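You operate a simulated robot arm through the tools that you are given. There is no shell and no other tool. Be economical: measure what you need, move in short steps, check, and stop when the job is done.

You run a simulated two-armed robot. Do the job below in one go: nothing can be reset, and whatever is moved stays where it is left.

TASK
Strap the carton on the sled at its label's tension, then tag it.
Fine: the tag with the carton's number lies on top; one strap, set before the run; switch the machine off after; nothing that you carry falls.

The check looks at the end state, three seconds after you hand in, the way a careful person would. Anything else that was tipped, shoved, dropped, spilled or broken makes it a failure.

THE ROBOT
Two 7-joint arms with fingered hands on one trunk, on a base that drives. Base frame: it is fixed to the floor where the robot stands at the start and does not move with it; the origin is under the middle of the robot, x ahead of it, y to its left, z up; the surface under the hand at the start is at about z = 0.865. Readings come in m, rad, newtons and seconds.
The left shoulder is at the start at [0.054, 0.158, 1.069], the right one opposite. With the tool pointing down near the work surface each hand reaches from about 0.44 to 0.84 m from the robot's upright axis, wherever it stands, measured 20 degrees to its own side. Places, roughly: carton [0.25, 1.5, 0.25]; green palm button [0.4, 0.1, 0.9]; strapping machine [0.6, 0.2, 0.8]; tension knob [0.5, 0, 0.9]; white on-off button [0.4, 0.3, 0.9]; yellow lamp [0.4, 0.2, 0.9]. Payload 4 kg a hand.
The TCP of each hand is the grasp point between the finger pads, 0.03 m short of the fingertips. In the tool frame z runs along the fingers and y along their closing line. The gripper opens to 0.104 m. The gripper's body begins 0.035 m behind the TCP. The gripper is a hand of 4 fingers: y runs from the thumb to the fingers, the wrist lies at [-0.015, -0.104, -0.178] in the tool frame.
Orientation is that of the tool frame in the base frame, as a unit quaternion [w, x, y, z]. With the fingers straight down and the wrist toward the robot, the tool's x, y and z point along [0, 1, 0], [1, 0, 0] and [0, 0, -1] of the base frame.

THE INTERFACE
- The arms move only by the tool send_rows. It takes "left_motion", "right_motion" or both (then of equal length, played together; a hand with none holds still); each is a list of rows, each an object (a shift or turn left out is 0) with "dp": the shift along the tool's x, y, z in units of 20 mm (1.0 is 20 mm), a list of three; "rotation": the turn, a rotation vector about the tool's x, y, z in units of 6 degrees (1.0 is 6 degrees), a list of three. In form: [{"dp": [dx, dy, dz], "rotation": [wx, wy, wz]}, ...]. A call has 1 to 20 rows; each row shifts and turns the commanded pose from where the row before left it, along the tool's axes as they then stand. A call with a number of a shift or a turn outside -1 to 1 is refused whole. A row lasts 0.2 s, in which the tool goes at most 0.05 m and 0.15 rad; a call with a longer step from one row to the next is refused whole. A pose out of reach is approached as far as the arm can. The call stops where the force on the tool passes 40 N (or 10 N more than at its start, if that is more) or the arm is blocked; 0.2 s more then pass. In this call time passes only in rows, and 0.2 s behind the last. It gives the time, the measured TCP pose, the force on the tool (base axes), the opening and the grip force at its end, in the units of the frame above (readings bear some noise), with the torque about the TCP (base axes, N m) and any sound that the robot's microphone picked up.
- Cameras (640 x 400 px; columns grow to the right, rows downward): "scene" is now at [0.1274, 0.0447, 1.2583]; the picture's right is [0.47, -0.88, -0.01], its down [-0.38, -0.20, -0.90] and it looks along [0.79, 0.43, -0.43] (base axes); focal length 225 px, centre (320, 200). "left" rides on the left gripper at [-0.061, -0.092, -0.13] in its tool frame; the picture's right is [-0.81, -0.28, 0.52], its down [0.53, -0.71, 0.45] and it looks along [0.24, 0.64, 0.72] (tool axes); focal length 275 px, centre (320, 200). "right" rides on the right gripper at [0.061, -0.092, -0.13] in its tool frame; the picture's right is [-0.81, 0.27, -0.52], its down [-0.53, -0.71, 0.45] and it looks along [-0.24, 0.64, 0.72] (tool axes); focal length 275 px, centre (320, 200). There is no depth. A picture from a camera that has moved, and an enlarged one, comes with that camera's place and axes in the base frame and with its lens.
- grab_frame(camera): a new picture of that camera. No time passes.
- slide_trunk(by): slides the trunk up (or, below 0, down) by that many m; the arms and the scene camera ride with it, the base frame stays. It gives what a move gives, with no picture.
- steer(legs): drives the robot by 1 to 6 legs, each [ahead, turn to the left] in m and rad, along the robot's own axes; the way and the turn of a leg run together, so that a leg with both is an arc; at most 1.5 m and 3.142 rad a leg. The arms and the cameras ride along, it lands a little off, and it stops where it bumps. It gives what a move gives.
- curl_fingers(index, middle, ring, thumb_bend, thumb_turn, hand): sets how far each is bent, from 0 (flat) to 100 (curled in); at 30 the hand is open as for a grip, at 70 the pads meet at the TCP. One left out holds its place. A second passes; each finger stops where it meets its share of the squeeze, and holds until it gets a number again. It is the only way to open and close the hand. It gives what a move gives, with no picture; readings hold the bend of each and the force on the fingers (four entries, about 0 where the hand has none), thumb and palm. thumb_turn goes from beside the hand (0) to across from the fingers (100), as for a grip.
- pan_tilt(pan, tilt): turns the head with the scene camera to pan (to the left, within 1.396 rad either way) and tilt (down, from -0.506 to 1.204), counted from straight ahead of the robot. It gives what a move gives.
- inspect(camera, box): a new picture of the part [left, top, right, bottom] of that camera's present view, enlarged. No time passes.
- finish_job(): hands the job in; it is judged then, once.

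Work in short steps. Places have to be worked out from the pictures, the camera data and where the tool is seen: move nearer, look again, correct. Check each grasp and each placing, and mend what went wrong. You have 120 turns and 108 pictures in all, those below and enlarged ones among them. Open the grippers and draw the arms clear of the work before you hand the job in, unless the task says otherwise; then end with one line.

The tools are called after ">>>" as name(argument=value, ...) on one line, values as JSON. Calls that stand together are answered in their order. send_rows: Moves the arms, as the interface text tells. Its arguments: {"type":"object","properties":{"left_motion":{"type":"array","items":{"type":"object","properties":{"dp":{"type":"array","items":{"type":"number"}},"rotation":{"type":"array","items":{"type":"number"}}}}},"right_motion":{"type":"array","items":{"type":"object","properties":{"dp":{"type":"array","items":{"type":"number"}},"rotation":{"type":"array","items":{"type":"number"}}}}}},"required":[]} The other tools are called the same way: slide_trunk (by) slides the trunk up or down; curl_fingers (index, middle, ring, thumb_bend, thumb_turn, hand) moves the fingers one by one; steer (legs) drives the base; pan_tilt (pan, tilt) turns the head that bears the scene camera; grab_frame (camera) takes a picture; inspect (camera, box) takes an enlarged picture of a part of a camera's view; finish_job () hands the job in.

At the start:

```text
clock: 0.0
left_eef_pos: [0.3377, 0.51, 1.2157]
left_tool_rot: [0.0, 0.707, 0.707, -0.001]
left_contact_force: [-0.3, -0.3, 0.0]
left_ft_torque: [-0.02, 0.04, -0.02]
left_finger_gap: 0.1036
left_gripper_force: 0.0
left_shape: jaw
left_bend: [30.0, 30.0, 30.0, 30.0, 98.0]
left_finger forces: [0.1, 0.0, 0.1, 0.0, 0.0, 0.0]
right_eef_pos: [0.4928, 0.0091, 1.1602]
right_tool_rot: [-0.001, 0.707, 0.707, 0.001]
right_contact_force: [-0.7, 0.5, 0.3]
right_ft_torque: [0.02, 0.04, -0.03]
right_finger_gap: 0.1035
right_gripper_force: 0.1
right_shape: jaw
right_bend: [30.0, 30.0, 30.0, 30.0, 98.0]
right_finger forces: [0.0, 0.0, 0.0, 0.0, 0.0, 0.0]
trunk travel left (down, up): [-0.275, 0.232]
robot x, y, heading: [0.0022, 0.0031, 0.0]
head pan, tilt: [0.492, 0.435]
```

scene: 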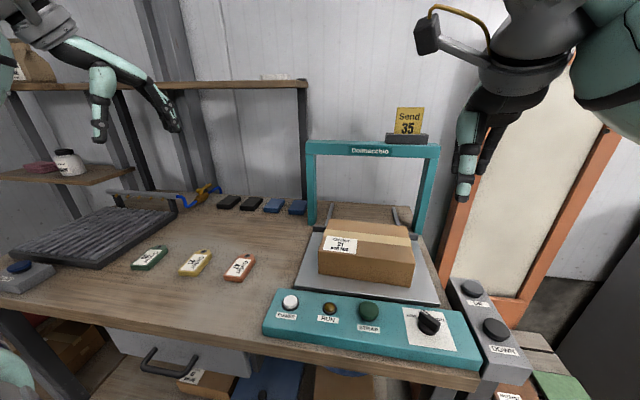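
right: 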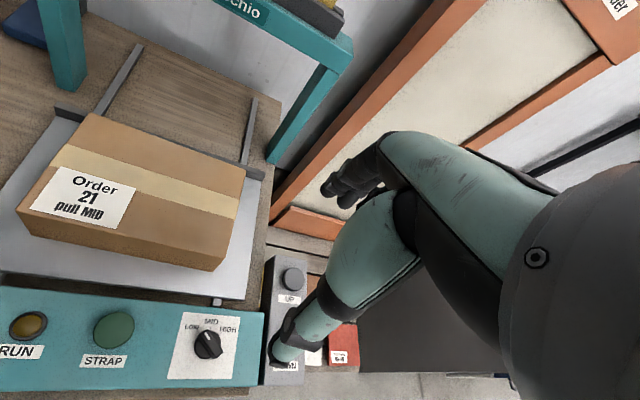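
left: 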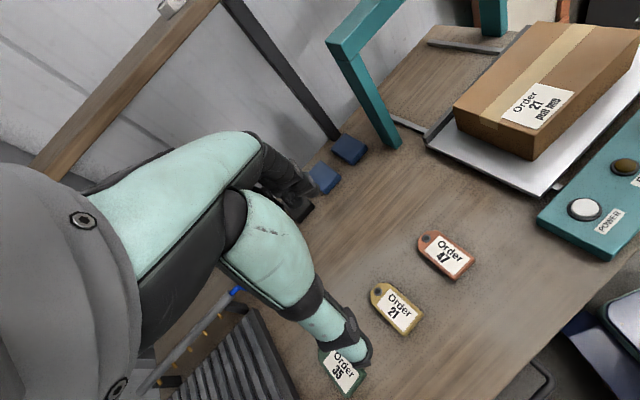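

The carton on the sled reads "Order 21, pull MID", and a yellow tag marked 21 is on the bench. I'll look closer at the panel, sled and carton.

>>> inspect(camera="scene", box=[250, 200, 530, 375])

>>> inspect(camera="right", box=[0, 270, 320, 400])

>>> inspect(camera="scene", box=[0, 170, 320, 400])

```text
2.29 times, centred on (390, 288) of scene
camera zoom: at [0.1274, 0.0447, 1.2583], right [0.47, -0.88, -0.01], down [-0.38, -0.2, -0.9], along [0.79, 0.43, -0.43], focal length 515 px, centre (160, 0)
```

zoom: 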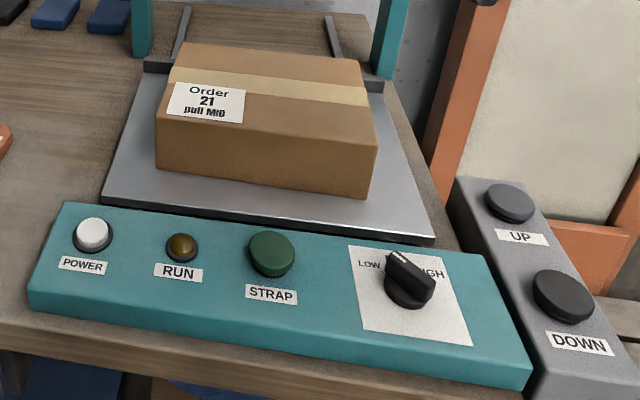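

```text
2.00 times, centred on (160, 335) of right
camera zoom: at [0.4006, 0.0703, 1.2915], right [0.27, -0.81, 0.52], down [-0.71, -0.53, -0.45], along [0.64, -0.24, -0.72], focal length 551 px, centre (640, -70)
```

zoom: 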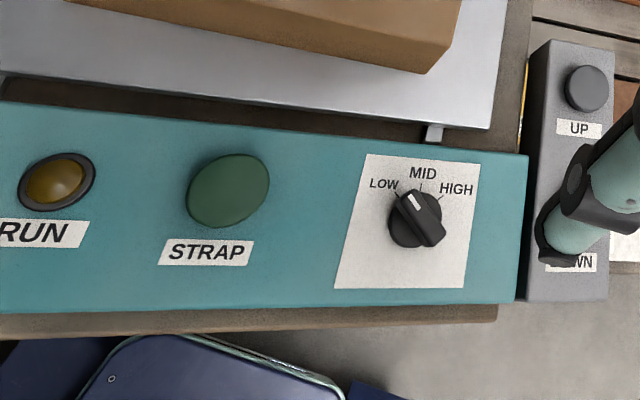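

```text
1.74 times, centred on (160, 285) of scene
camera zoom: at [0.1274, 0.0447, 1.2583], right [0.47, -0.88, -0.01], down [-0.38, -0.2, -0.9], along [0.79, 0.43, -0.43], focal length 392 px, centre (598, 52)
```

zoom: 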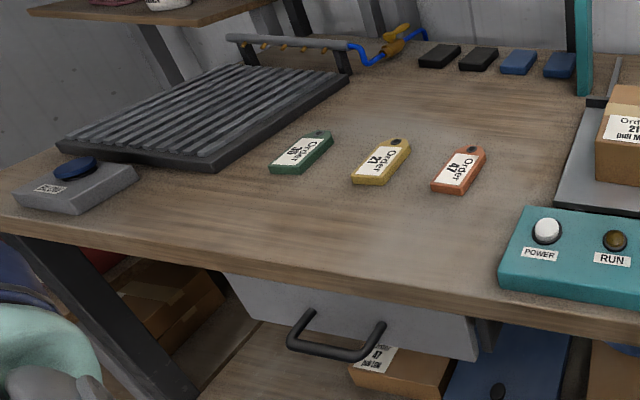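

The knob looks to be at LOW. I need to know whether the sled must slide under the arch, and what that small tab at its front is.

>>> inspect(camera="scene", box=[290, 90, 480, 210])

>>> inspect(camera="right", box=[0, 0, 320, 200])

>>> inspect(camera="left", box=[400, 0, 640, 150])

>>> inspect(camera="scene", box=[0, 240, 80, 300])

```text
3.33 times, centred on (385, 150) of scene
camera zoom: at [0.1274, 0.0447, 1.2583], right [0.47, -0.88, -0.01], down [-0.38, -0.2, -0.9], along [0.79, 0.43, -0.43], focal length 751 px, centre (103, 367)
```

zoom: 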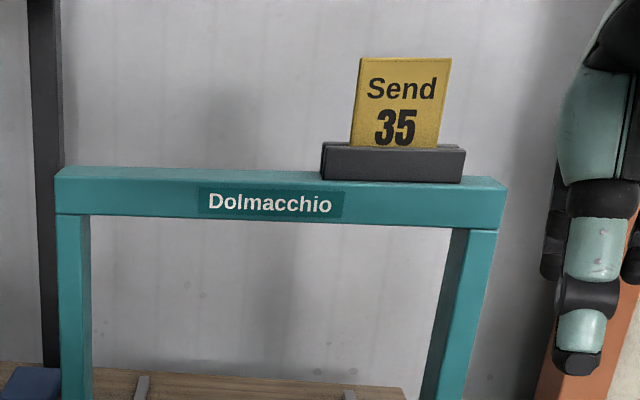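

```text
2.00 times, centred on (160, 100) of right
camera zoom: at [0.4006, 0.0703, 1.2915], right [0.27, -0.81, 0.52], down [-0.71, -0.53, -0.45], along [0.64, -0.24, -0.72], focal length 551 px, centre (640, 400)
```

zoom: 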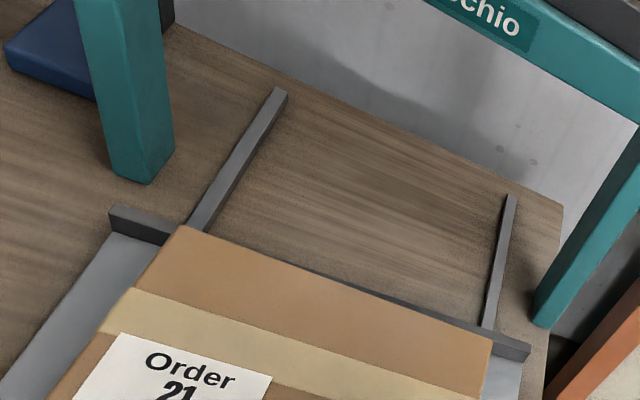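

```text
2.67 times, centred on (520, 75) of left
camera zoom: at [0.2469, 0.447, 1.3467], right [-0.28, -0.81, -0.52], down [-0.71, 0.53, -0.45], along [0.64, 0.24, -0.72], focal length 734 px, centre (-213, 533)
```

zoom: 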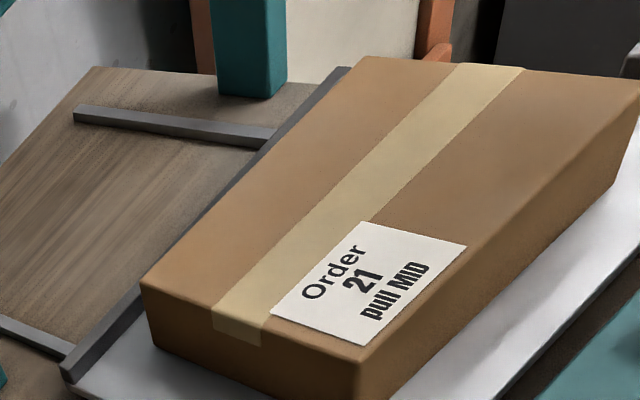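

```text
6.67 times, centred on (40, 270) of scene
camera zoom: at [0.1274, 0.0447, 1.2583], right [0.47, -0.88, -0.01], down [-0.38, -0.2, -0.9], along [0.79, 0.43, -0.43], focal length 1503 px, centre (2187, -267)
```

zoom: 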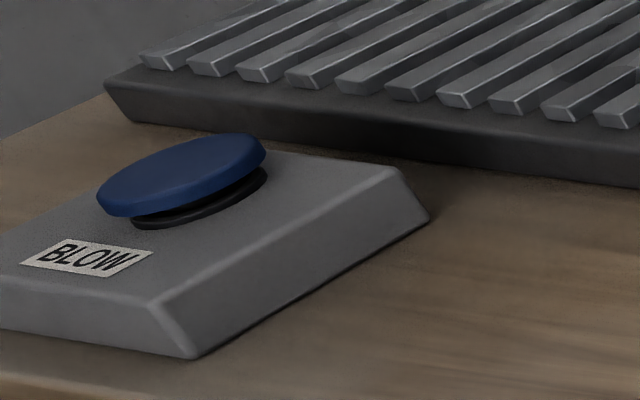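

There's a sign "Send 35" on the arch, and the place list puts a carton at [0.25, 1.5]. I'll look around with the head before deciding.

>>> pan_tilt(pan=1.35, tilt=0.5)

>>> grab_frame(camera="scene")

>>> pan_tilt(pan=0.6, tilt=1.1)

>>> grab_frame(camera="scene")

>>> pan_tilt(pan=-0.7, tilt=0.6)

>>> grab_frame(camera="scene")

```text
clock: 1.2
left_eef_pos: [0.3247, 0.5097, 1.2192]
left_tool_rot: [0.004, 0.707, 0.707, 0.004]
left_contact_force: [-0.6, 0.1, -0.5]
left_ft_torque: [0.0, -0.03, 0.02]
left_finger_gap: 0.1039
left_gripper_force: 0.0
left_shape: jaw
left_bend: [30.0, 30.0, 30.0, 30.0, 98.0]
left_finger forces: [0.0, 0.0, 0.1, 0.0, 0.1, 0.1]
right_eef_pos: [0.4794, 0.0104, 1.1664]
right_tool_rot: [0.003, 0.706, 0.708, 0.007]
right_contact_force: [-0.1, -0.2, 0.7]
right_ft_torque: [0.01, 0.02, -0.01]
right_finger_gap: 0.1037
right_gripper_force: 0.0
right_shape: jaw
right_bend: [30.0, 30.0, 30.0, 30.0, 98.0]
right_finger forces: [0.0, 0.1, 0.0, 0.0, 0.0, 0.0]
trunk travel left (down, up): [-0.275, 0.232]
robot x, y, heading: [0.0005, -0.0004, 0.002]
head pan, tilt: [1.349, 0.499]
```

```text
97 pictures are left
camera scene: at [0.0663, 0.0899, 1.2531], right [0.98, -0.22, -0.01], down [-0.12, -0.47, -0.88], along [0.19, 0.86, -0.48], focal length 225 px, centre (320, 200)
```

scene: 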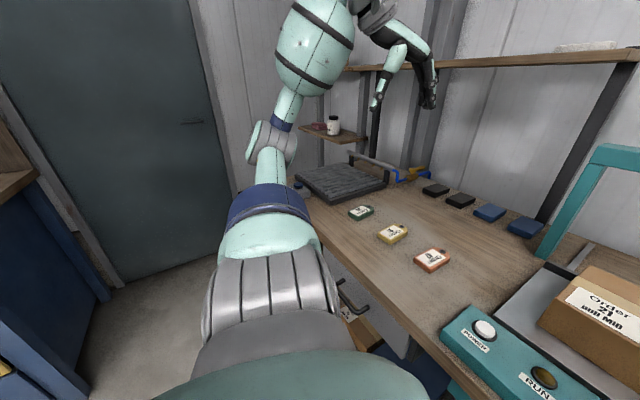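

```text
clock: 2.3
left_eef_pos: [0.3235, 0.5101, 1.2185]
left_tool_rot: [0.003, 0.707, 0.707, 0.005]
left_contact_force: [-0.3, -0.9, 0.4]
left_ft_torque: [-0.01, -0.01, 0.0]
left_finger_gap: 0.1038
left_gripper_force: 0.1
left_shape: jaw
left_bend: [30.0, 30.0, 30.0, 30.0, 98.0]
left_finger forces: [0.1, 0.0, 0.0, 0.0, 0.0, 0.0]
right_eef_pos: [0.4797, 0.0118, 1.1673]
right_tool_rot: [0.003, 0.705, 0.709, 0.007]
right_contact_force: [-0.5, 0.8, -0.4]
right_ft_torque: [0.0, -0.03, -0.01]
right_finger_gap: 0.1037
right_gripper_force: 0.0
right_shape: jaw
right_bend: [30.0, 30.0, 30.0, 30.0, 98.0]
right_finger forces: [0.1, 0.1, 0.0, 0.0, 0.1, 0.0]
trunk travel left (down, up): [-0.275, 0.232]
robot x, y, heading: [-0.0004, 0.0001, 0.001]
head pan, tilt: [0.6, 1.1]
```

```text
96 pictures are left
camera scene: at [0.0975, 0.0369, 1.205], right [0.57, -0.82, -0.01], down [-0.74, -0.5, -0.44], along [0.36, 0.26, -0.9], focal length 225 px, centre (320, 200)
```

scene: 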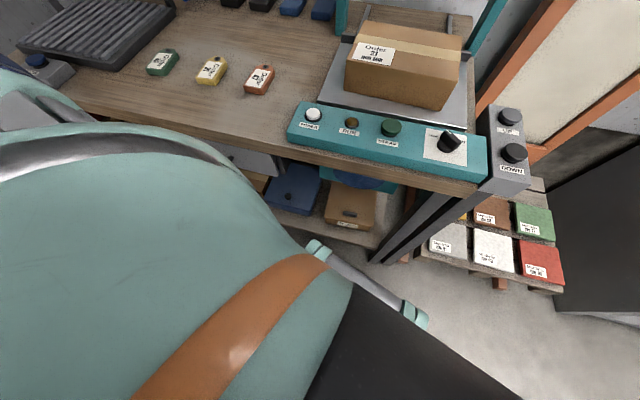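

```text
clock: 3.7
left_eef_pos: [0.324, 0.51, 1.2204]
left_tool_rot: [0.004, 0.707, 0.708, 0.005]
left_contact_force: [-0.8, 0.1, -0.7]
left_ft_torque: [-0.01, 0.03, -0.03]
left_finger_gap: 0.1039
left_gripper_force: 0.0
left_shape: jaw
left_bend: [30.0, 30.0, 30.0, 30.0, 98.0]
left_finger forces: [0.0, 0.0, 0.1, 0.1, 0.1, 0.0]
right_eef_pos: [0.48, 0.0109, 1.1662]
right_tool_rot: [0.003, 0.706, 0.708, 0.007]
right_contact_force: [-0.2, 0.2, -0.8]
right_ft_torque: [-0.02, 0.0, -0.03]
right_finger_gap: 0.1037
right_gripper_force: 0.0
right_shape: jaw
right_bend: [30.0, 30.0, 30.0, 30.0, 98.0]
right_finger forces: [0.0, 0.1, 0.0, 0.0, 0.0, 0.0]
trunk travel left (down, up): [-0.275, 0.232]
robot x, y, heading: [-0.0007, -0.0028, -0.0]
head pan, tilt: [-0.7, 0.6]
```

```text
95 pictures are left
camera scene: at [0.1136, -0.0557, 1.2434], right [-0.64, -0.77, 0.01], down [-0.44, 0.36, -0.82], along [0.62, -0.53, -0.57], focal length 225 px, centre (320, 200)
```

scene: 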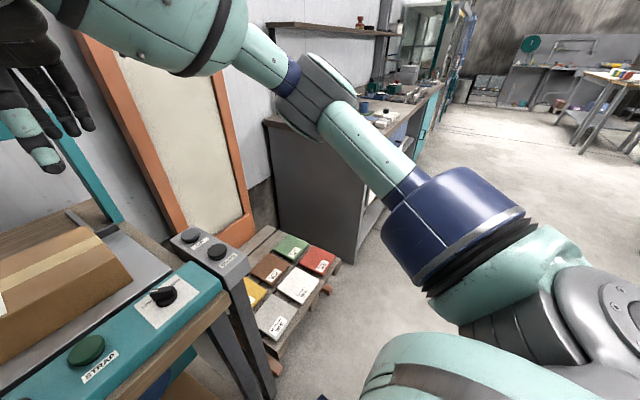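

I'll zoom on that other carton under the bench from the original head pose.

>>> pan_tilt(pan=0.9, tilt=0.65)

>>> grab_frame(camera="scene")

```text
clock: 5.4
left_eef_pos: [0.3243, 0.5101, 1.2209]
left_tool_rot: [0.003, 0.708, 0.706, 0.005]
left_contact_force: [-0.3, -0.2, -0.1]
left_ft_torque: [0.0, 0.0, 0.03]
left_finger_gap: 0.1038
left_gripper_force: 0.0
left_shape: jaw
left_bend: [30.0, 30.0, 30.0, 30.0, 98.0]
left_finger forces: [0.0, 0.0, 0.0, 0.1, 0.1, 0.0]
right_eef_pos: [0.4786, 0.0109, 1.1667]
right_tool_rot: [0.003, 0.705, 0.709, 0.007]
right_contact_force: [0.7, 0.7, 0.4]
right_ft_torque: [0.02, 0.0, -0.05]
right_finger_gap: 0.104
right_gripper_force: 0.2
right_shape: jaw
right_bend: [30.0, 30.0, 30.0, 30.0, 98.0]
right_finger forces: [0.1, 0.0, 0.1, 0.2, 0.0, 0.0]
trunk travel left (down, up): [-0.275, 0.232]
robot x, y, heading: [0.0025, -0.0008, 0.004]
head pan, tilt: [0.901, 0.649]
```

```text
94 pictures are left
camera scene: at [0.0998, 0.0692, 1.2393], right [0.78, -0.62, -0.01], down [-0.39, -0.47, -0.79], along [0.49, 0.62, -0.61], focal length 225 px, centre (320, 200)
```

scene: 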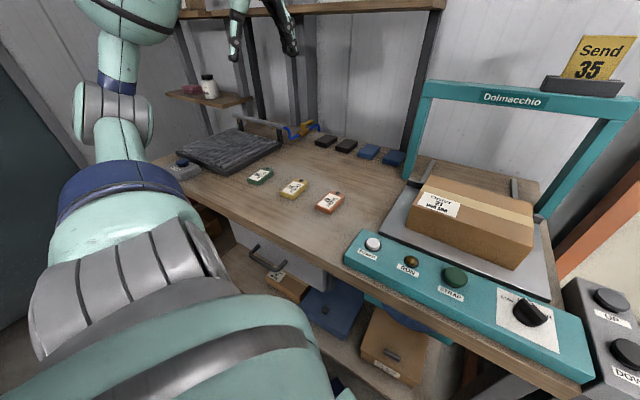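

I'll back off 0.6 m for a fuller view (arms are well above the bench), including under its left end.

>>> steer(legs=[[-0.6, 0]])

>>> grab_frame(camera="scene")

```text
clock: 9.0
left_eef_pos: [-0.2901, 0.5107, 1.2188]
left_tool_rot: [0.004, 0.706, 0.708, 0.005]
left_contact_force: [0.3, 0.2, 0.0]
left_ft_torque: [-0.01, 0.0, 0.03]
left_finger_gap: 0.104
left_gripper_force: 0.1
left_shape: jaw
left_bend: [30.0, 30.0, 30.0, 30.0, 98.0]
left_finger forces: [0.0, 0.0, 0.1, 0.0, 0.1, 0.0]
right_eef_pos: [-0.1324, 0.0118, 1.1672]
right_tool_rot: [0.003, 0.704, 0.71, 0.007]
right_contact_force: [-0.7, -0.9, 0.1]
right_ft_torque: [-0.01, -0.03, -0.01]
right_finger_gap: 0.1038
right_gripper_force: 0.1
right_shape: jaw
right_bend: [30.0, 30.0, 30.0, 30.0, 98.0]
right_finger forces: [0.1, 0.0, 0.0, 0.1, 0.0, 0.0]
trunk travel left (down, up): [-0.275, 0.232]
robot x, y, heading: [-0.6054, -0.003, 0.011]
head pan, tilt: [0.901, 0.649]
```

```text
93 pictures are left
camera scene: at [-0.5117, 0.0682, 1.2393], right [0.79, -0.62, -0.01], down [-0.38, -0.48, -0.79], along [0.48, 0.63, -0.61], focal length 225 px, centre (320, 200)
```

scene: 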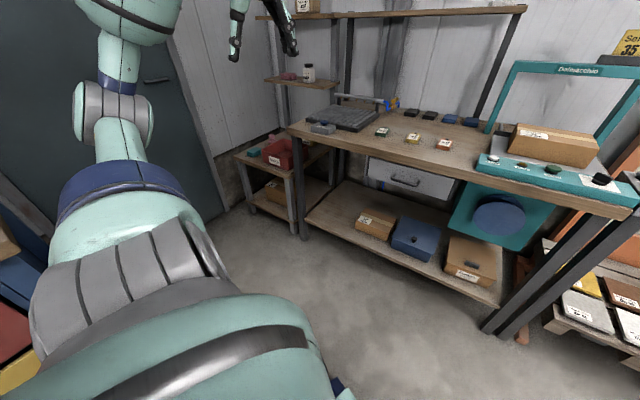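

>>> inspect(camera="scene", box=[230, 130, 330, 230])

>>> inspect(camera="scene", box=[340, 190, 520, 310])

```text
4.00 times, centred on (280, 180) of scene
camera zoom: at [-0.5117, 0.0682, 1.2393], right [0.79, -0.62, -0.01], down [-0.38, -0.48, -0.79], along [0.48, 0.63, -0.61], focal length 902 px, centre (480, 280)
```

zoom: 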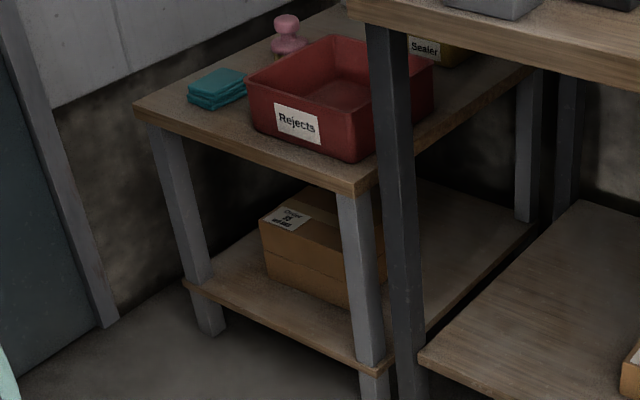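

```text
3.33 times, centred on (430, 250) of scene
camera zoom: at [-0.5117, 0.0682, 1.2393], right [0.79, -0.62, -0.01], down [-0.38, -0.48, -0.79], along [0.48, 0.63, -0.61], focal length 751 px, centre (-47, 33)
```

zoom: 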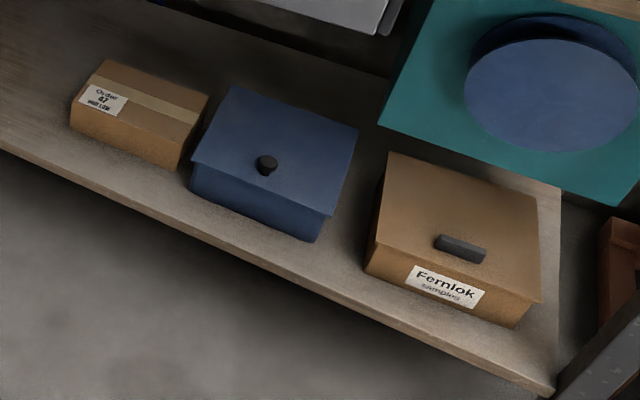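

Decision: the text asks for the carton on the sled, which is 21, MID; the sign and the carton 35 on the far shelf are outside the job. I drive back to about x = -0.1 so the panel falls within reach, and look at the machine.

>>> steer(legs=[[0.5, 0]])

>>> pan_tilt(pan=0.25, tilt=0.6)

>>> grab_frame(camera="scene")

>>> grab_frame(camera="right")

```text
clock: 12.1
left_eef_pos: [0.2023, 0.5101, 1.2239]
left_tool_rot: [0.008, 0.706, 0.708, 0.01]
left_contact_force: [0.0, 0.4, 0.2]
left_ft_torque: [-0.03, 0.0, 0.01]
left_finger_gap: 0.1041
left_gripper_force: 0.0
left_shape: jaw
left_bend: [30.0, 30.0, 30.0, 30.0, 98.0]
left_finger forces: [0.0, 0.0, 0.0, 0.0, 0.0, 0.1]
right_eef_pos: [0.3609, 0.0166, 1.1737]
right_tool_rot: [0.003, 0.7, 0.714, 0.02]
right_contact_force: [-0.1, -0.3, 0.5]
right_ft_torque: [0.04, 0.09, -0.01]
right_finger_gap: 0.104
right_gripper_force: 0.0
right_shape: jaw
right_bend: [30.0, 30.0, 30.0, 30.0, 98.0]
right_finger forces: [0.1, 0.0, 0.0, 0.0, 0.0, 0.0]
trunk travel left (down, up): [-0.275, 0.232]
robot x, y, heading: [-0.1077, 0.0005, 0.001]
head pan, tilt: [0.901, 0.649]
```

```text
clock: 13.1
left_eef_pos: [0.1886, 0.5113, 1.2264]
left_tool_rot: [0.012, 0.707, 0.707, 0.013]
left_contact_force: [0.8, -0.6, 0.0]
left_ft_torque: [0.0, 0.03, 0.0]
left_finger_gap: 0.1039
left_gripper_force: 0.1
left_shape: jaw
left_bend: [30.0, 30.0, 30.0, 30.0, 98.0]
left_finger forces: [0.1, 0.0, 0.0, 0.0, 0.0, 0.1]
right_eef_pos: [0.3473, 0.0218, 1.18]
right_tool_rot: [0.003, 0.694, 0.719, 0.032]
right_contact_force: [-0.2, 0.8, 0.3]
right_ft_torque: [0.0, 0.02, 0.05]
right_finger_gap: 0.104
right_gripper_force: 0.0
right_shape: jaw
right_bend: [30.0, 30.0, 30.0, 30.0, 98.0]
right_finger forces: [0.0, 0.0, 0.0, 0.1, 0.0, 0.0]
trunk travel left (down, up): [-0.275, 0.232]
robot x, y, heading: [-0.1051, 0.0009, 0.004]
head pan, tilt: [0.25, 0.6]
```

```text
90 pictures are left
camera scene: at [0.0253, 0.0238, 1.2431], right [0.25, -0.97, 0.0], down [-0.56, -0.14, -0.82], along [0.79, 0.21, -0.58], focal length 225 px, centre (320, 200)
```

scene: 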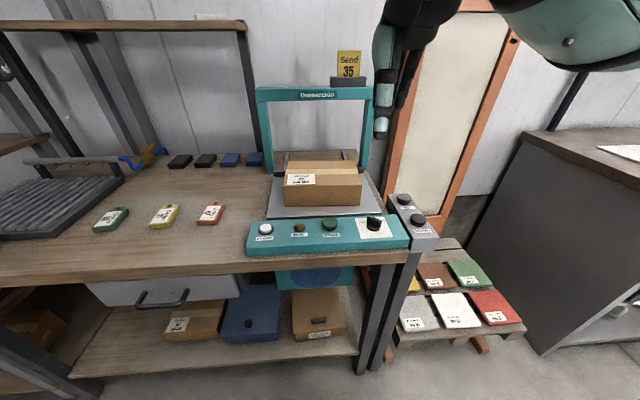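

```text
89 pictures are left
camera right: at [0.2458, 0.0738, 1.3085], right [0.28, -0.82, 0.5], down [-0.67, -0.54, -0.51], along [0.69, -0.19, -0.7], focal length 275 px, centre (320, 200)
```

right: 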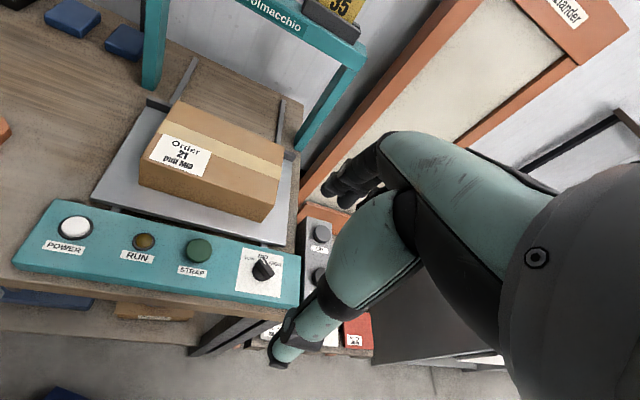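

Panel positions agree between cameras: power (0.37, 0.24), strap (0.42, 0.10), knob (0.44, 0.01). Turning the knob clockwise suits the left hand (wrist toward +y), so I clear the right hand to the right and bring the left over.

>>> send_rows(left_motion=[{"dp": [-1, 0.6, 0]}, {"dp": [-1, 0.6, 0]}, {"dp": [-1, 0.6, 0]}, {"dp": [-1, 0.6, 0]}, {"dp": [-1, 0.6, 0]}, {"dp": [-1, 0.6, 0]}, {"dp": [-1, 0.6, 0]}, {"dp": [-1, 0.6, 0]}, {"dp": [-1, 0.6, 0]}, {"dp": [-1, 0.6, 0]}, {"dp": [-1, 0.6, 0]}, {"dp": [-1, 0.6, 0]}, {"dp": [-1, 0.6, 0]}, {"dp": [-1, 0.6, 0]}, {"dp": [-1, 0.6, 0]}, {"dp": [-1, 0.6, 0]}, {"dp": [-1, 0.6, 0]}, {"dp": [-1, 0.6, 0]}], right_motion=[{"dp": [-1, 0, 0]}, {"dp": [-1, 0, 0]}, {"dp": [-1, 0, 0]}, {"dp": [-1, 0, 0]}, {"dp": [-1, 0, 0]}, {"dp": [-1, 0, 0]}, {"dp": [-1, 0, 0]}, {"dp": [-1, 0, 0]}, {"dp": [-1, 0, 0]}, {"dp": [-1, 0, 0]}, {"dp": [-1, 0, 0]}, {"dp": [-1, 0, 0]}, {"dp": [-1, 0, 0]}, {"dp": [-1, 0, 0]}, {"dp": [-1, 0, 0]}, {"dp": [-1, 0, 0]}, {"dp": [-1, 0, 0]}, {"dp": [0, 0, 0]}])

>>> grab_frame(camera="left")

>>> grab_frame(camera="scene")

```text
clock: 16.9
left_eef_pos: [0.4042, 0.1508, 1.2322]
left_tool_rot: [0.012, 0.706, 0.708, 0.012]
left_contact_force: [-0.3, 0.2, 0.5]
left_ft_torque: [-0.01, 0.01, 0.04]
left_finger_gap: 0.1039
left_gripper_force: 0.1
left_shape: jaw
left_bend: [30.0, 30.0, 30.0, 30.0, 98.0]
left_finger forces: [0.0, 0.0, 0.0, 0.0, 0.0, 0.1]
right_eef_pos: [0.354, -0.3221, 1.1705]
right_tool_rot: [0.008, 0.7, 0.714, 0.023]
right_contact_force: [0.3, -0.2, 1.1]
right_ft_torque: [0.01, 0.0, -0.01]
right_finger_gap: 0.1042
right_gripper_force: 0.1
right_shape: jaw
right_bend: [30.0, 30.0, 30.0, 30.0, 98.0]
right_finger forces: [0.1, 0.0, 0.1, 0.1, 0.0, 0.1]
trunk travel left (down, up): [-0.275, 0.232]
robot x, y, heading: [-0.1056, 0.0009, 0.001]
head pan, tilt: [0.25, 0.6]
```

```text
88 pictures are left
camera left: at [0.3082, 0.0882, 1.3607], right [-0.25, -0.81, -0.53], down [-0.7, 0.53, -0.48], along [0.67, 0.25, -0.7], focal length 275 px, centre (320, 200)
```

left: 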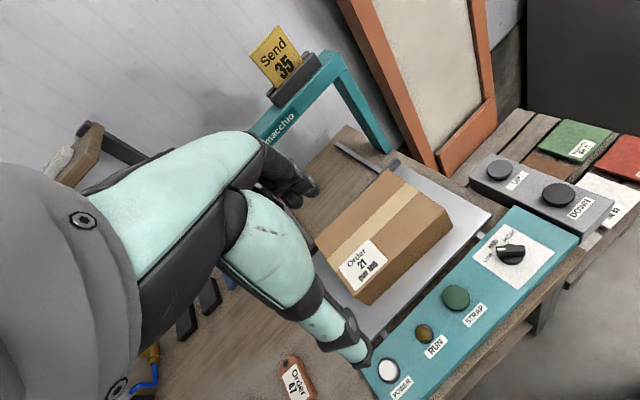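

```text
87 pictures are left
camera scene: at [0.0266, 0.0237, 1.243], right [0.25, -0.97, 0.0], down [-0.56, -0.14, -0.82], along [0.79, 0.21, -0.58], focal length 225 px, centre (320, 200)
```

scene: 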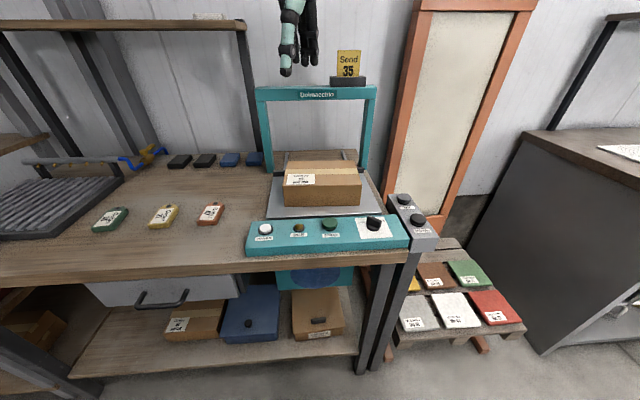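

The view is good here; zoom on the knob to measure its angle and the tick marks.

>>> inspect(camera="left", box=[470, 215, 560, 290])

```text
5.33 times, centred on (515, 252) of left
camera zoom: at [0.3082, 0.0882, 1.3607], right [-0.25, -0.81, -0.53], down [-0.7, 0.53, -0.48], along [0.67, 0.25, -0.7], focal length 1468 px, centre (-720, -80)
```

zoom: 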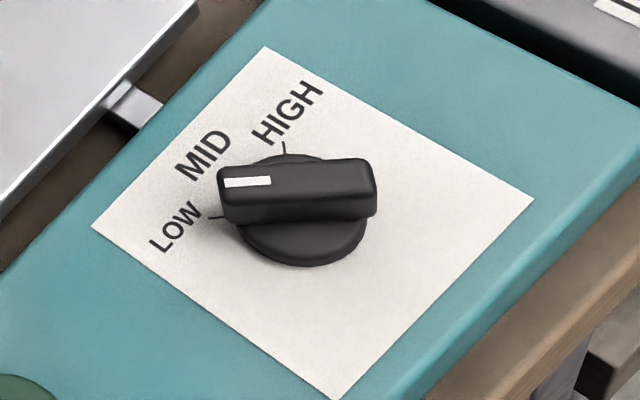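

The knob is at LOW; ticks at about 62° (LOW) and -24° (HIGH), so MID is about 19°, a 43-45° clockwise turn. Narrow the left hand, then go above the knob with a -27° yaw.

>>> curl_fingers(hand="left", index=50, middle=50, ring=50, thumb_bend=50)

>>> send_rows(left_motion=[{"dp": [-0.9, 0.244, 1]}, {"dp": [-0.9, 0.244, 1]}, {"dp": [-0.9, 0.244, 1]}, {"dp": [-0.9, 0.244, 1]}, {"dp": [-0.9, 0.244, 1]}, {"dp": [-0.9, 0.244, 1]}, {"dp": [-0.9, 0.244, 1]}, {"dp": [-0.9, 0.244, 1]}, {"rotation": [0, 0, 0.9]}, {"rotation": [0, 0, 0.9]}, {"rotation": [0, 0, 0.9]}, {"rotation": [0, 0, 0.9]}, {"rotation": [0, 0, 0.9]}, {"dp": [0, 0, 0]}])

>>> grab_frame(camera="left")

>>> grab_frame(camera="scene")

```text
clock: 17.9
left_eef_pos: [0.4036, 0.1519, 1.2338]
left_tool_rot: [0.013, 0.706, 0.708, 0.013]
left_contact_force: [0.3, 0.2, 0.1]
left_ft_torque: [0.0, 0.01, 0.02]
left_finger_gap: 0.0527
left_gripper_force: 0.1
left_shape: fingers
left_bend: [50.0, 50.0, 50.0, 50.0, 98.0]
left_finger forces: [0.0, 0.0, 0.0, 0.0, 0.0, 0.0]
right_eef_pos: [0.3527, -0.3231, 1.1724]
right_tool_rot: [0.008, 0.7, 0.714, 0.024]
right_contact_force: [0.2, 0.8, 0.1]
right_ft_torque: [-0.02, -0.02, -0.01]
right_finger_gap: 0.1038
right_gripper_force: 0.1
right_shape: jaw
right_bend: [30.0, 30.0, 30.0, 30.0, 98.0]
right_finger forces: [0.0, 0.1, 0.0, 0.0, 0.0, 0.0]
trunk travel left (down, up): [-0.275, 0.232]
robot x, y, heading: [-0.1109, -0.0008, -0.0]
head pan, tilt: [0.25, 0.6]
```

```text
clock: 20.9
left_eef_pos: [0.4272, 0.0874, 1.0771]
left_tool_rot: [0.01, 0.852, 0.523, 0.015]
left_contact_force: [-0.1, -0.5, -1.5]
left_ft_torque: [-0.02, 0.02, 0.02]
left_finger_gap: 0.0525
left_gripper_force: 0.1
left_shape: fingers
left_bend: [50.0, 50.0, 50.0, 50.0, 98.0]
left_finger forces: [0.0, 0.1, 0.0, 0.1, 0.1, 0.0]
left hand out of reach, approached as far as the arm can: row 3, 4, 5, 6, 7, 8
right_eef_pos: [0.3518, -0.3222, 1.1727]
right_tool_rot: [0.008, 0.7, 0.714, 0.024]
right_contact_force: [0.3, 0.4, -0.4]
right_ft_torque: [0.0, -0.01, 0.02]
right_finger_gap: 0.1038
right_gripper_force: 0.0
right_shape: jaw
right_bend: [30.0, 30.0, 30.0, 30.0, 98.0]
right_finger forces: [0.0, 0.0, 0.1, 0.1, 0.1, 0.0]
trunk travel left (down, up): [-0.275, 0.232]
robot x, y, heading: [-0.1069, 0.0044, -0.001]
head pan, tilt: [0.25, 0.6]
```

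```text
85 pictures are left
camera left: at [0.3122, 0.0731, 1.2044], right [-0.59, -0.6, -0.54], down [-0.38, 0.8, -0.47], along [0.71, -0.07, -0.7], focal length 275 px, centre (320, 200)
```

left: 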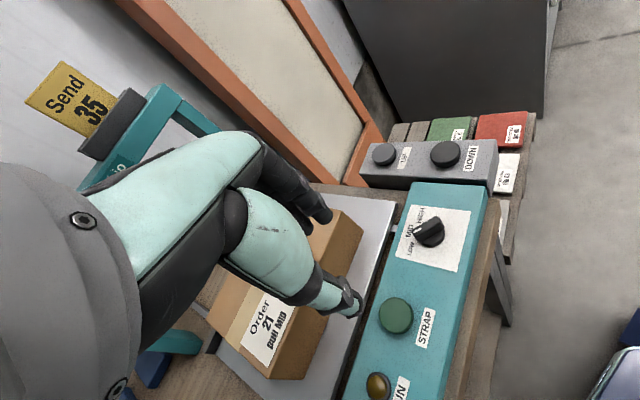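

```text
84 pictures are left
camera scene: at [0.0252, 0.0237, 1.2431], right [0.25, -0.97, 0.0], down [-0.56, -0.14, -0.82], along [0.79, 0.21, -0.58], focal length 225 px, centre (320, 200)
```

scene: 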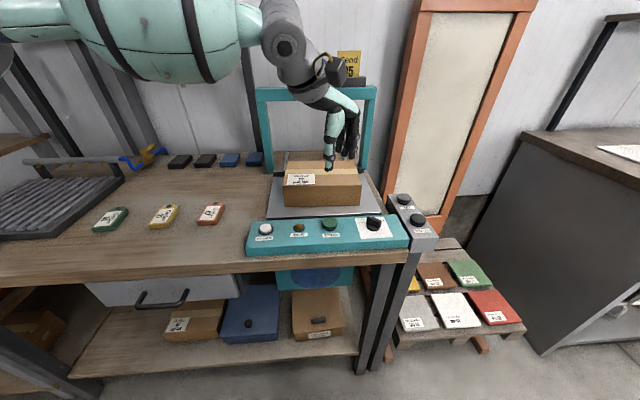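

The left arm can't cross that far; turning the robot 0.35 rad right puts the knob 20° to its left at 0.55 m. Arms are above everything, so I turn in place.

>>> steer(legs=[[0, -0.36]])

>>> pan_tilt(pan=0.5, tilt=0.6)

>>> grab_frame(camera="left")

```text
clock: 22.6
left_eef_pos: [0.4241, -0.1026, 1.0772]
left_tool_rot: [0.012, 0.931, 0.365, 0.014]
left_contact_force: [0.4, 0.5, -0.4]
left_ft_torque: [0.01, 0.0, -0.02]
left_finger_gap: 0.0525
left_gripper_force: 0.2
left_shape: fingers
left_bend: [50.0, 50.0, 50.0, 50.0, 98.0]
left_finger forces: [0.0, 0.1, 0.0, 0.0, 0.1, 0.0]
right_eef_pos: [0.2113, -0.4625, 1.1711]
right_tool_rot: [0.012, 0.815, 0.579, 0.022]
right_contact_force: [-0.4, -0.3, -0.1]
right_ft_torque: [0.02, 0.02, -0.02]
right_finger_gap: 0.1041
right_gripper_force: 0.1
right_shape: jaw
right_bend: [30.0, 30.0, 30.0, 30.0, 98.0]
right_finger forces: [0.0, 0.0, 0.0, 0.1, 0.1, 0.0]
trunk travel left (down, up): [-0.275, 0.232]
robot x, y, heading: [-0.1046, 0.0019, -0.35]
head pan, tilt: [0.25, 0.6]
```

```text
clock: 23.4
left_eef_pos: [0.41, -0.0982, 1.0843]
left_tool_rot: [0.016, 0.93, 0.366, 0.019]
left_contact_force: [0.7, -0.7, 0.0]
left_ft_torque: [0.0, 0.02, 0.02]
left_finger_gap: 0.0521
left_gripper_force: 0.0
left_shape: fingers
left_bend: [50.0, 50.0, 50.0, 50.0, 98.0]
left_finger forces: [0.1, 0.0, 0.0, 0.1, 0.0, 0.1]
right_eef_pos: [0.1977, -0.4579, 1.1774]
right_tool_rot: [0.018, 0.815, 0.579, 0.025]
right_contact_force: [0.0, 0.5, 0.5]
right_ft_torque: [0.01, -0.01, 0.01]
right_finger_gap: 0.1041
right_gripper_force: 0.1
right_shape: jaw
right_bend: [30.0, 30.0, 30.0, 30.0, 98.0]
right_finger forces: [0.1, 0.1, 0.0, 0.1, 0.0, 0.1]
trunk travel left (down, up): [-0.275, 0.232]
robot x, y, heading: [-0.1117, -0.001, -0.352]
head pan, tilt: [0.499, 0.6]
```

```text
83 pictures are left
camera left: at [0.297, -0.0717, 1.2099], right [-0.76, -0.36, -0.55], down [-0.07, 0.88, -0.47], along [0.65, -0.32, -0.69], focal length 275 px, centre (320, 200)
```

left: 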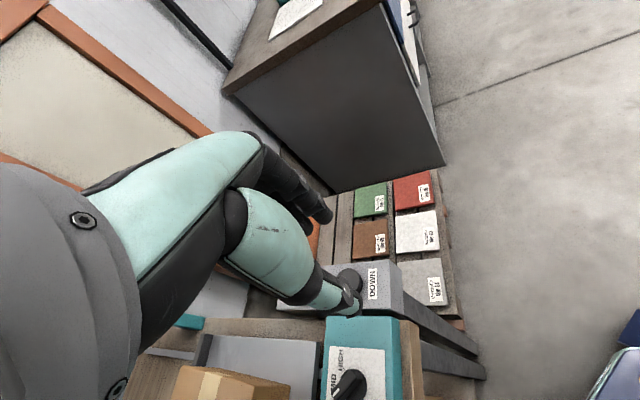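

Robot turned. Yaw the left hand to 63° (ridge line), level it, and hover above the knob at z≈1.0.

>>> send_rows(left_motion=[{"rotation": [0.105, -0.055, -0.83]}, {"rotation": [0.105, -0.055, -0.83]}, {"rotation": [0.105, -0.055, -0.83]}, {"rotation": [0.105, -0.055, -0.83]}, {"dp": [0.905, -0.152, 0.7]}, {"dp": [0.905, -0.152, 0.7]}, {"dp": [0.905, -0.152, 0.7]}, {"dp": [0.905, -0.152, 0.7]}, {"dp": [0.905, -0.152, 0.7]}, {"dp": [0.905, -0.152, 0.7]}, {"dp": [0, 0, 0]}])

>>> grab_frame(camera="left")

>>> grab_frame(camera="scene")

```text
clock: 25.8
left_eef_pos: [0.4464, 0.0053, 0.9991]
left_tool_rot: [0.003, 0.854, 0.521, -0.003]
left_contact_force: [0.4, -0.6, -0.3]
left_ft_torque: [0.01, 0.01, -0.01]
left_finger_gap: 0.0522
left_gripper_force: 0.0
left_shape: fingers
left_bend: [50.0, 50.0, 50.0, 50.0, 98.0]
left_finger forces: [0.0, 0.0, 0.0, 0.0, 0.0, 0.0]
right_eef_pos: [0.1982, -0.4577, 1.1774]
right_tool_rot: [0.018, 0.815, 0.579, 0.025]
right_contact_force: [-1.0, -0.8, -0.1]
right_ft_torque: [0.04, -0.01, -0.02]
right_finger_gap: 0.1043
right_gripper_force: 0.0
right_shape: jaw
right_bend: [30.0, 30.0, 30.0, 30.0, 98.0]
right_finger forces: [0.1, 0.0, 0.0, 0.0, 0.0, 0.1]
trunk travel left (down, up): [-0.275, 0.232]
robot x, y, heading: [-0.1056, 0.004, -0.349]
head pan, tilt: [0.499, 0.6]
```

```text
82 pictures are left
camera left: at [0.3358, -0.0087, 1.1302], right [-0.62, -0.6, -0.51], down [-0.39, 0.8, -0.46], along [0.68, -0.08, -0.72], focal length 275 px, centre (320, 200)
```

left: 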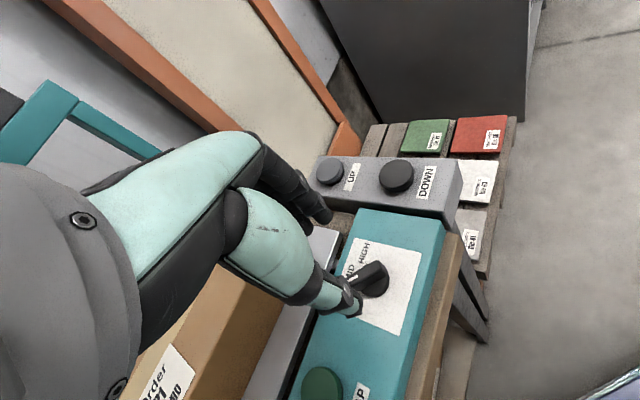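

```text
81 pictures are left
camera scene: at [0.0247, 0.0, 1.2433], right [0.15, -0.99, -0.01], down [-0.57, -0.08, -0.82], along [0.81, 0.12, -0.57], focal length 225 px, centre (320, 200)
```

scene: 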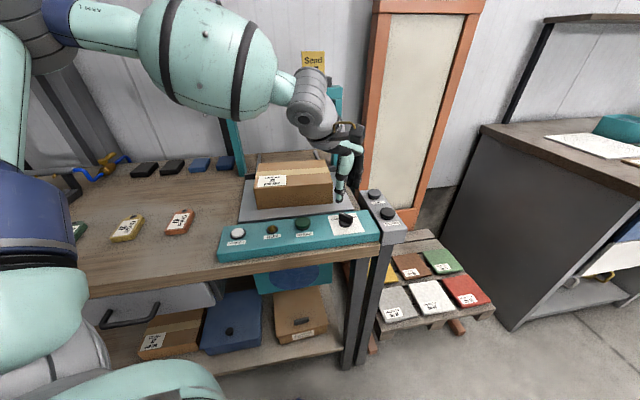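

Knob appears about 1 cm nearer the robot than the TCP axis. Shift and descend partway, then look.

>>> send_rows(left_motion=[{"dp": [-0.16, -0.15, 0.6]}, {"dp": [-0.16, -0.14, 0.6]}, {"dp": [0, 0, 0.5]}, {"dp": [0, 0, 0]}])

>>> inspect(camera="left", box=[220, 170, 460, 320])

>>> inspect(camera="scene", box=[280, 130, 440, 250])

```text
clock: 26.8
left_eef_pos: [0.4368, 0.0016, 0.9645]
left_tool_rot: [0.002, 0.854, 0.52, -0.002]
left_contact_force: [0.5, 0.0, -0.8]
left_ft_torque: [0.01, 0.03, -0.02]
left_finger_gap: 0.0523
left_gripper_force: 0.1
left_shape: fingers
left_bend: [50.0, 50.0, 50.0, 50.0, 98.0]
left_finger forces: [0.1, 0.0, 0.0, 0.0, 0.0, 0.1]
right_eef_pos: [0.1976, -0.4573, 1.1767]
right_tool_rot: [0.018, 0.815, 0.579, 0.025]
right_contact_force: [0.3, -0.2, 0.2]
right_ft_torque: [0.02, 0.02, 0.05]
right_finger_gap: 0.104
right_gripper_force: 0.1
right_shape: jaw
right_bend: [30.0, 30.0, 30.0, 30.0, 98.0]
right_finger forces: [0.0, 0.1, 0.0, 0.0, 0.0, 0.0]
trunk travel left (down, up): [-0.275, 0.232]
robot x, y, heading: [-0.1053, 0.0005, -0.356]
head pan, tilt: [0.499, 0.6]
```

```text
2.67 times, centred on (340, 245) of left
camera zoom: at [0.3272, -0.0107, 1.0963], right [-0.62, -0.6, -0.51], down [-0.39, 0.8, -0.46], along [0.68, -0.08, -0.73], focal length 734 px, centre (267, 80)
```

zoom: 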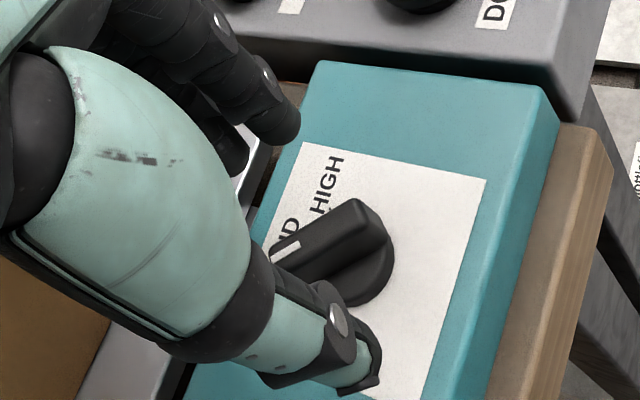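

```text
3.33 times, centred on (360, 190) of scene
camera zoom: at [0.0247, 0.0004, 1.2433], right [0.15, -0.99, -0.01], down [-0.57, -0.08, -0.82], along [0.81, 0.12, -0.57], focal length 751 px, centre (187, 233)
```

zoom: 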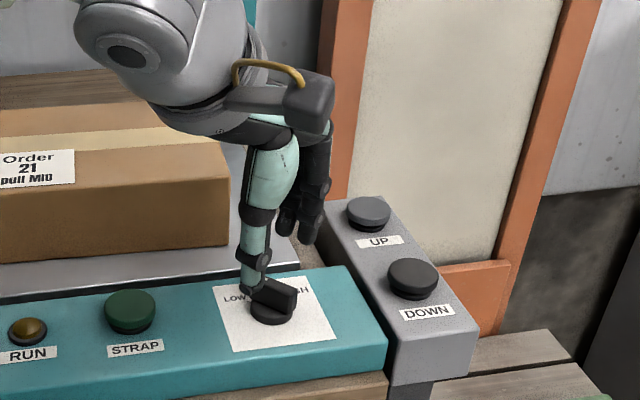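

Well centred over the knob (within ~5 mm) and parallel to the ridge. Descend 30 mm so the pads straddle it.

>>> send_rows(left_motion=[{"dp": [0, 0, 0.5]}, {"dp": [0, 0, 0.5]}, {"dp": [0, 0, 0.5]}, {"dp": [0, 0, 0]}])

>>> inspect(camera="left", box=[220, 170, 460, 320])

>>> inspect(camera="scene", box=[310, 180, 390, 240])

```text
clock: 27.8
left_eef_pos: [0.4364, 0.0019, 0.9342]
left_tool_rot: [0.003, 0.853, 0.521, -0.003]
left_contact_force: [0.8, -0.5, 0.4]
left_ft_torque: [0.03, -0.01, 0.01]
left_finger_gap: 0.0521
left_gripper_force: 0.0
left_shape: fingers
left_bend: [50.0, 50.0, 50.0, 50.0, 98.0]
left_finger forces: [0.0, 0.0, 0.0, 0.1, 0.0, 0.0]
right_eef_pos: [0.1983, -0.4577, 1.1769]
right_tool_rot: [0.017, 0.816, 0.578, 0.025]
right_contact_force: [-0.3, -1.1, 0.0]
right_ft_torque: [-0.01, -0.05, 0.0]
right_finger_gap: 0.1041
right_gripper_force: 0.0
right_shape: jaw
right_bend: [30.0, 30.0, 30.0, 30.0, 98.0]
right_finger forces: [0.0, 0.0, 0.0, 0.0, 0.0, 0.0]
trunk travel left (down, up): [-0.275, 0.232]
robot x, y, heading: [-0.105, 0.0034, -0.35]
head pan, tilt: [0.499, 0.6]
```

```text
2.67 times, centred on (340, 245) of left
camera zoom: at [0.3272, -0.0107, 1.0659], right [-0.62, -0.6, -0.51], down [-0.39, 0.8, -0.46], along [0.68, -0.08, -0.73], focal length 734 px, centre (267, 80)
```

zoom: 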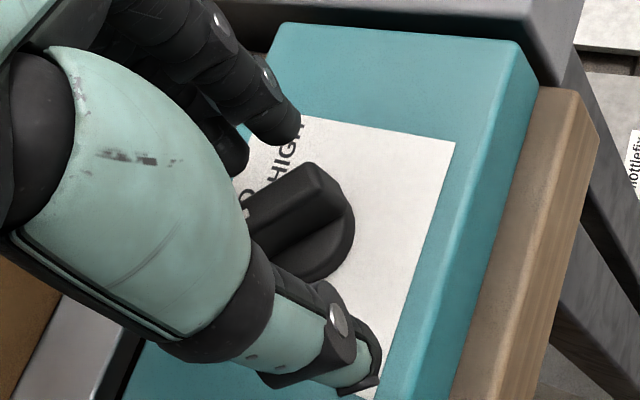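

```text
6.67 times, centred on (350, 210) of scene
camera zoom: at [0.0248, 0.0005, 1.2433], right [0.15, -0.99, -0.01], down [-0.57, -0.08, -0.82], along [0.81, 0.12, -0.57], focal length 1503 px, centre (120, 133)
```

zoom: 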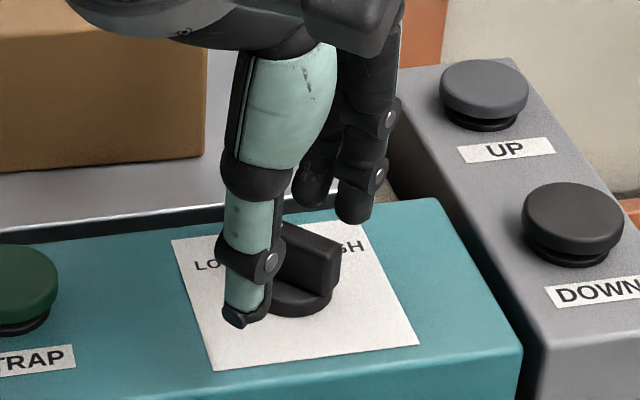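

The thumb and fingers straddle the ridge. Close on it.

>>> curl_fingers(hand="left", index=70, middle=70, ring=70, thumb_bend=70)

>>> inspect(camera="scene", box=[310, 180, 390, 240])

>>> inspect(camera="left", box=[220, 170, 460, 320])

```text
clock: 28.8
left_eef_pos: [0.4368, 0.0013, 0.9355]
left_tool_rot: [0.003, 0.854, 0.521, -0.003]
left_contact_force: [-0.2, 0.4, -0.3]
left_ft_torque: [-0.04, -0.02, 0.0]
left_finger_gap: 0.0012
left_gripper_force: 0.0
left_shape: fingers
left_bend: [70.0, 70.0, 70.0, 70.0, 98.0]
left_finger forces: [0.0, 0.1, 0.0, 0.0, 0.1, 0.0]
right_eef_pos: [0.1976, -0.458, 1.1771]
right_tool_rot: [0.018, 0.815, 0.578, 0.025]
right_contact_force: [-0.1, -0.4, 0.8]
right_ft_torque: [-0.02, 0.02, 0.0]
right_finger_gap: 0.1041
right_gripper_force: 0.1
right_shape: jaw
right_bend: [30.0, 30.0, 30.0, 30.0, 98.0]
right_finger forces: [0.1, 0.0, 0.1, 0.0, 0.0, 0.0]
trunk travel left (down, up): [-0.275, 0.232]
robot x, y, heading: [-0.1057, 0.0044, -0.352]
head pan, tilt: [0.499, 0.6]
```

```text
6.67 times, centred on (350, 210) of scene
camera zoom: at [0.0249, 0.0005, 1.2433], right [0.15, -0.99, -0.01], down [-0.57, -0.08, -0.82], along [0.81, 0.12, -0.57], focal length 1503 px, centre (120, 133)
```

zoom: 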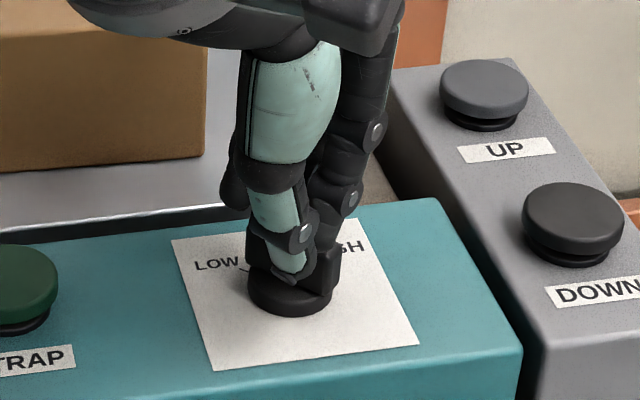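

```text
2.67 times, centred on (340, 245) of left
camera zoom: at [0.3273, -0.0108, 1.0661], right [-0.62, -0.6, -0.51], down [-0.39, 0.8, -0.46], along [0.68, -0.08, -0.73], focal length 734 px, centre (267, 80)
```

zoom: 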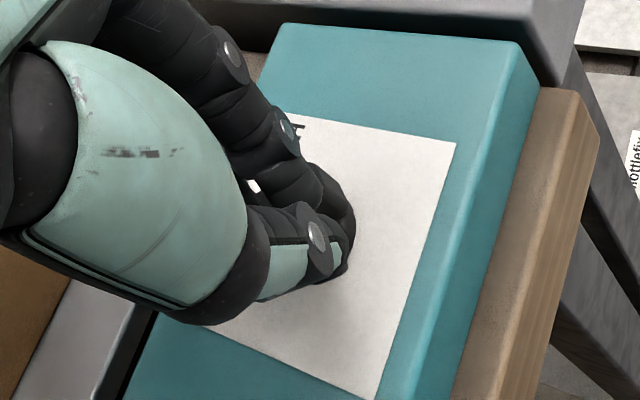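

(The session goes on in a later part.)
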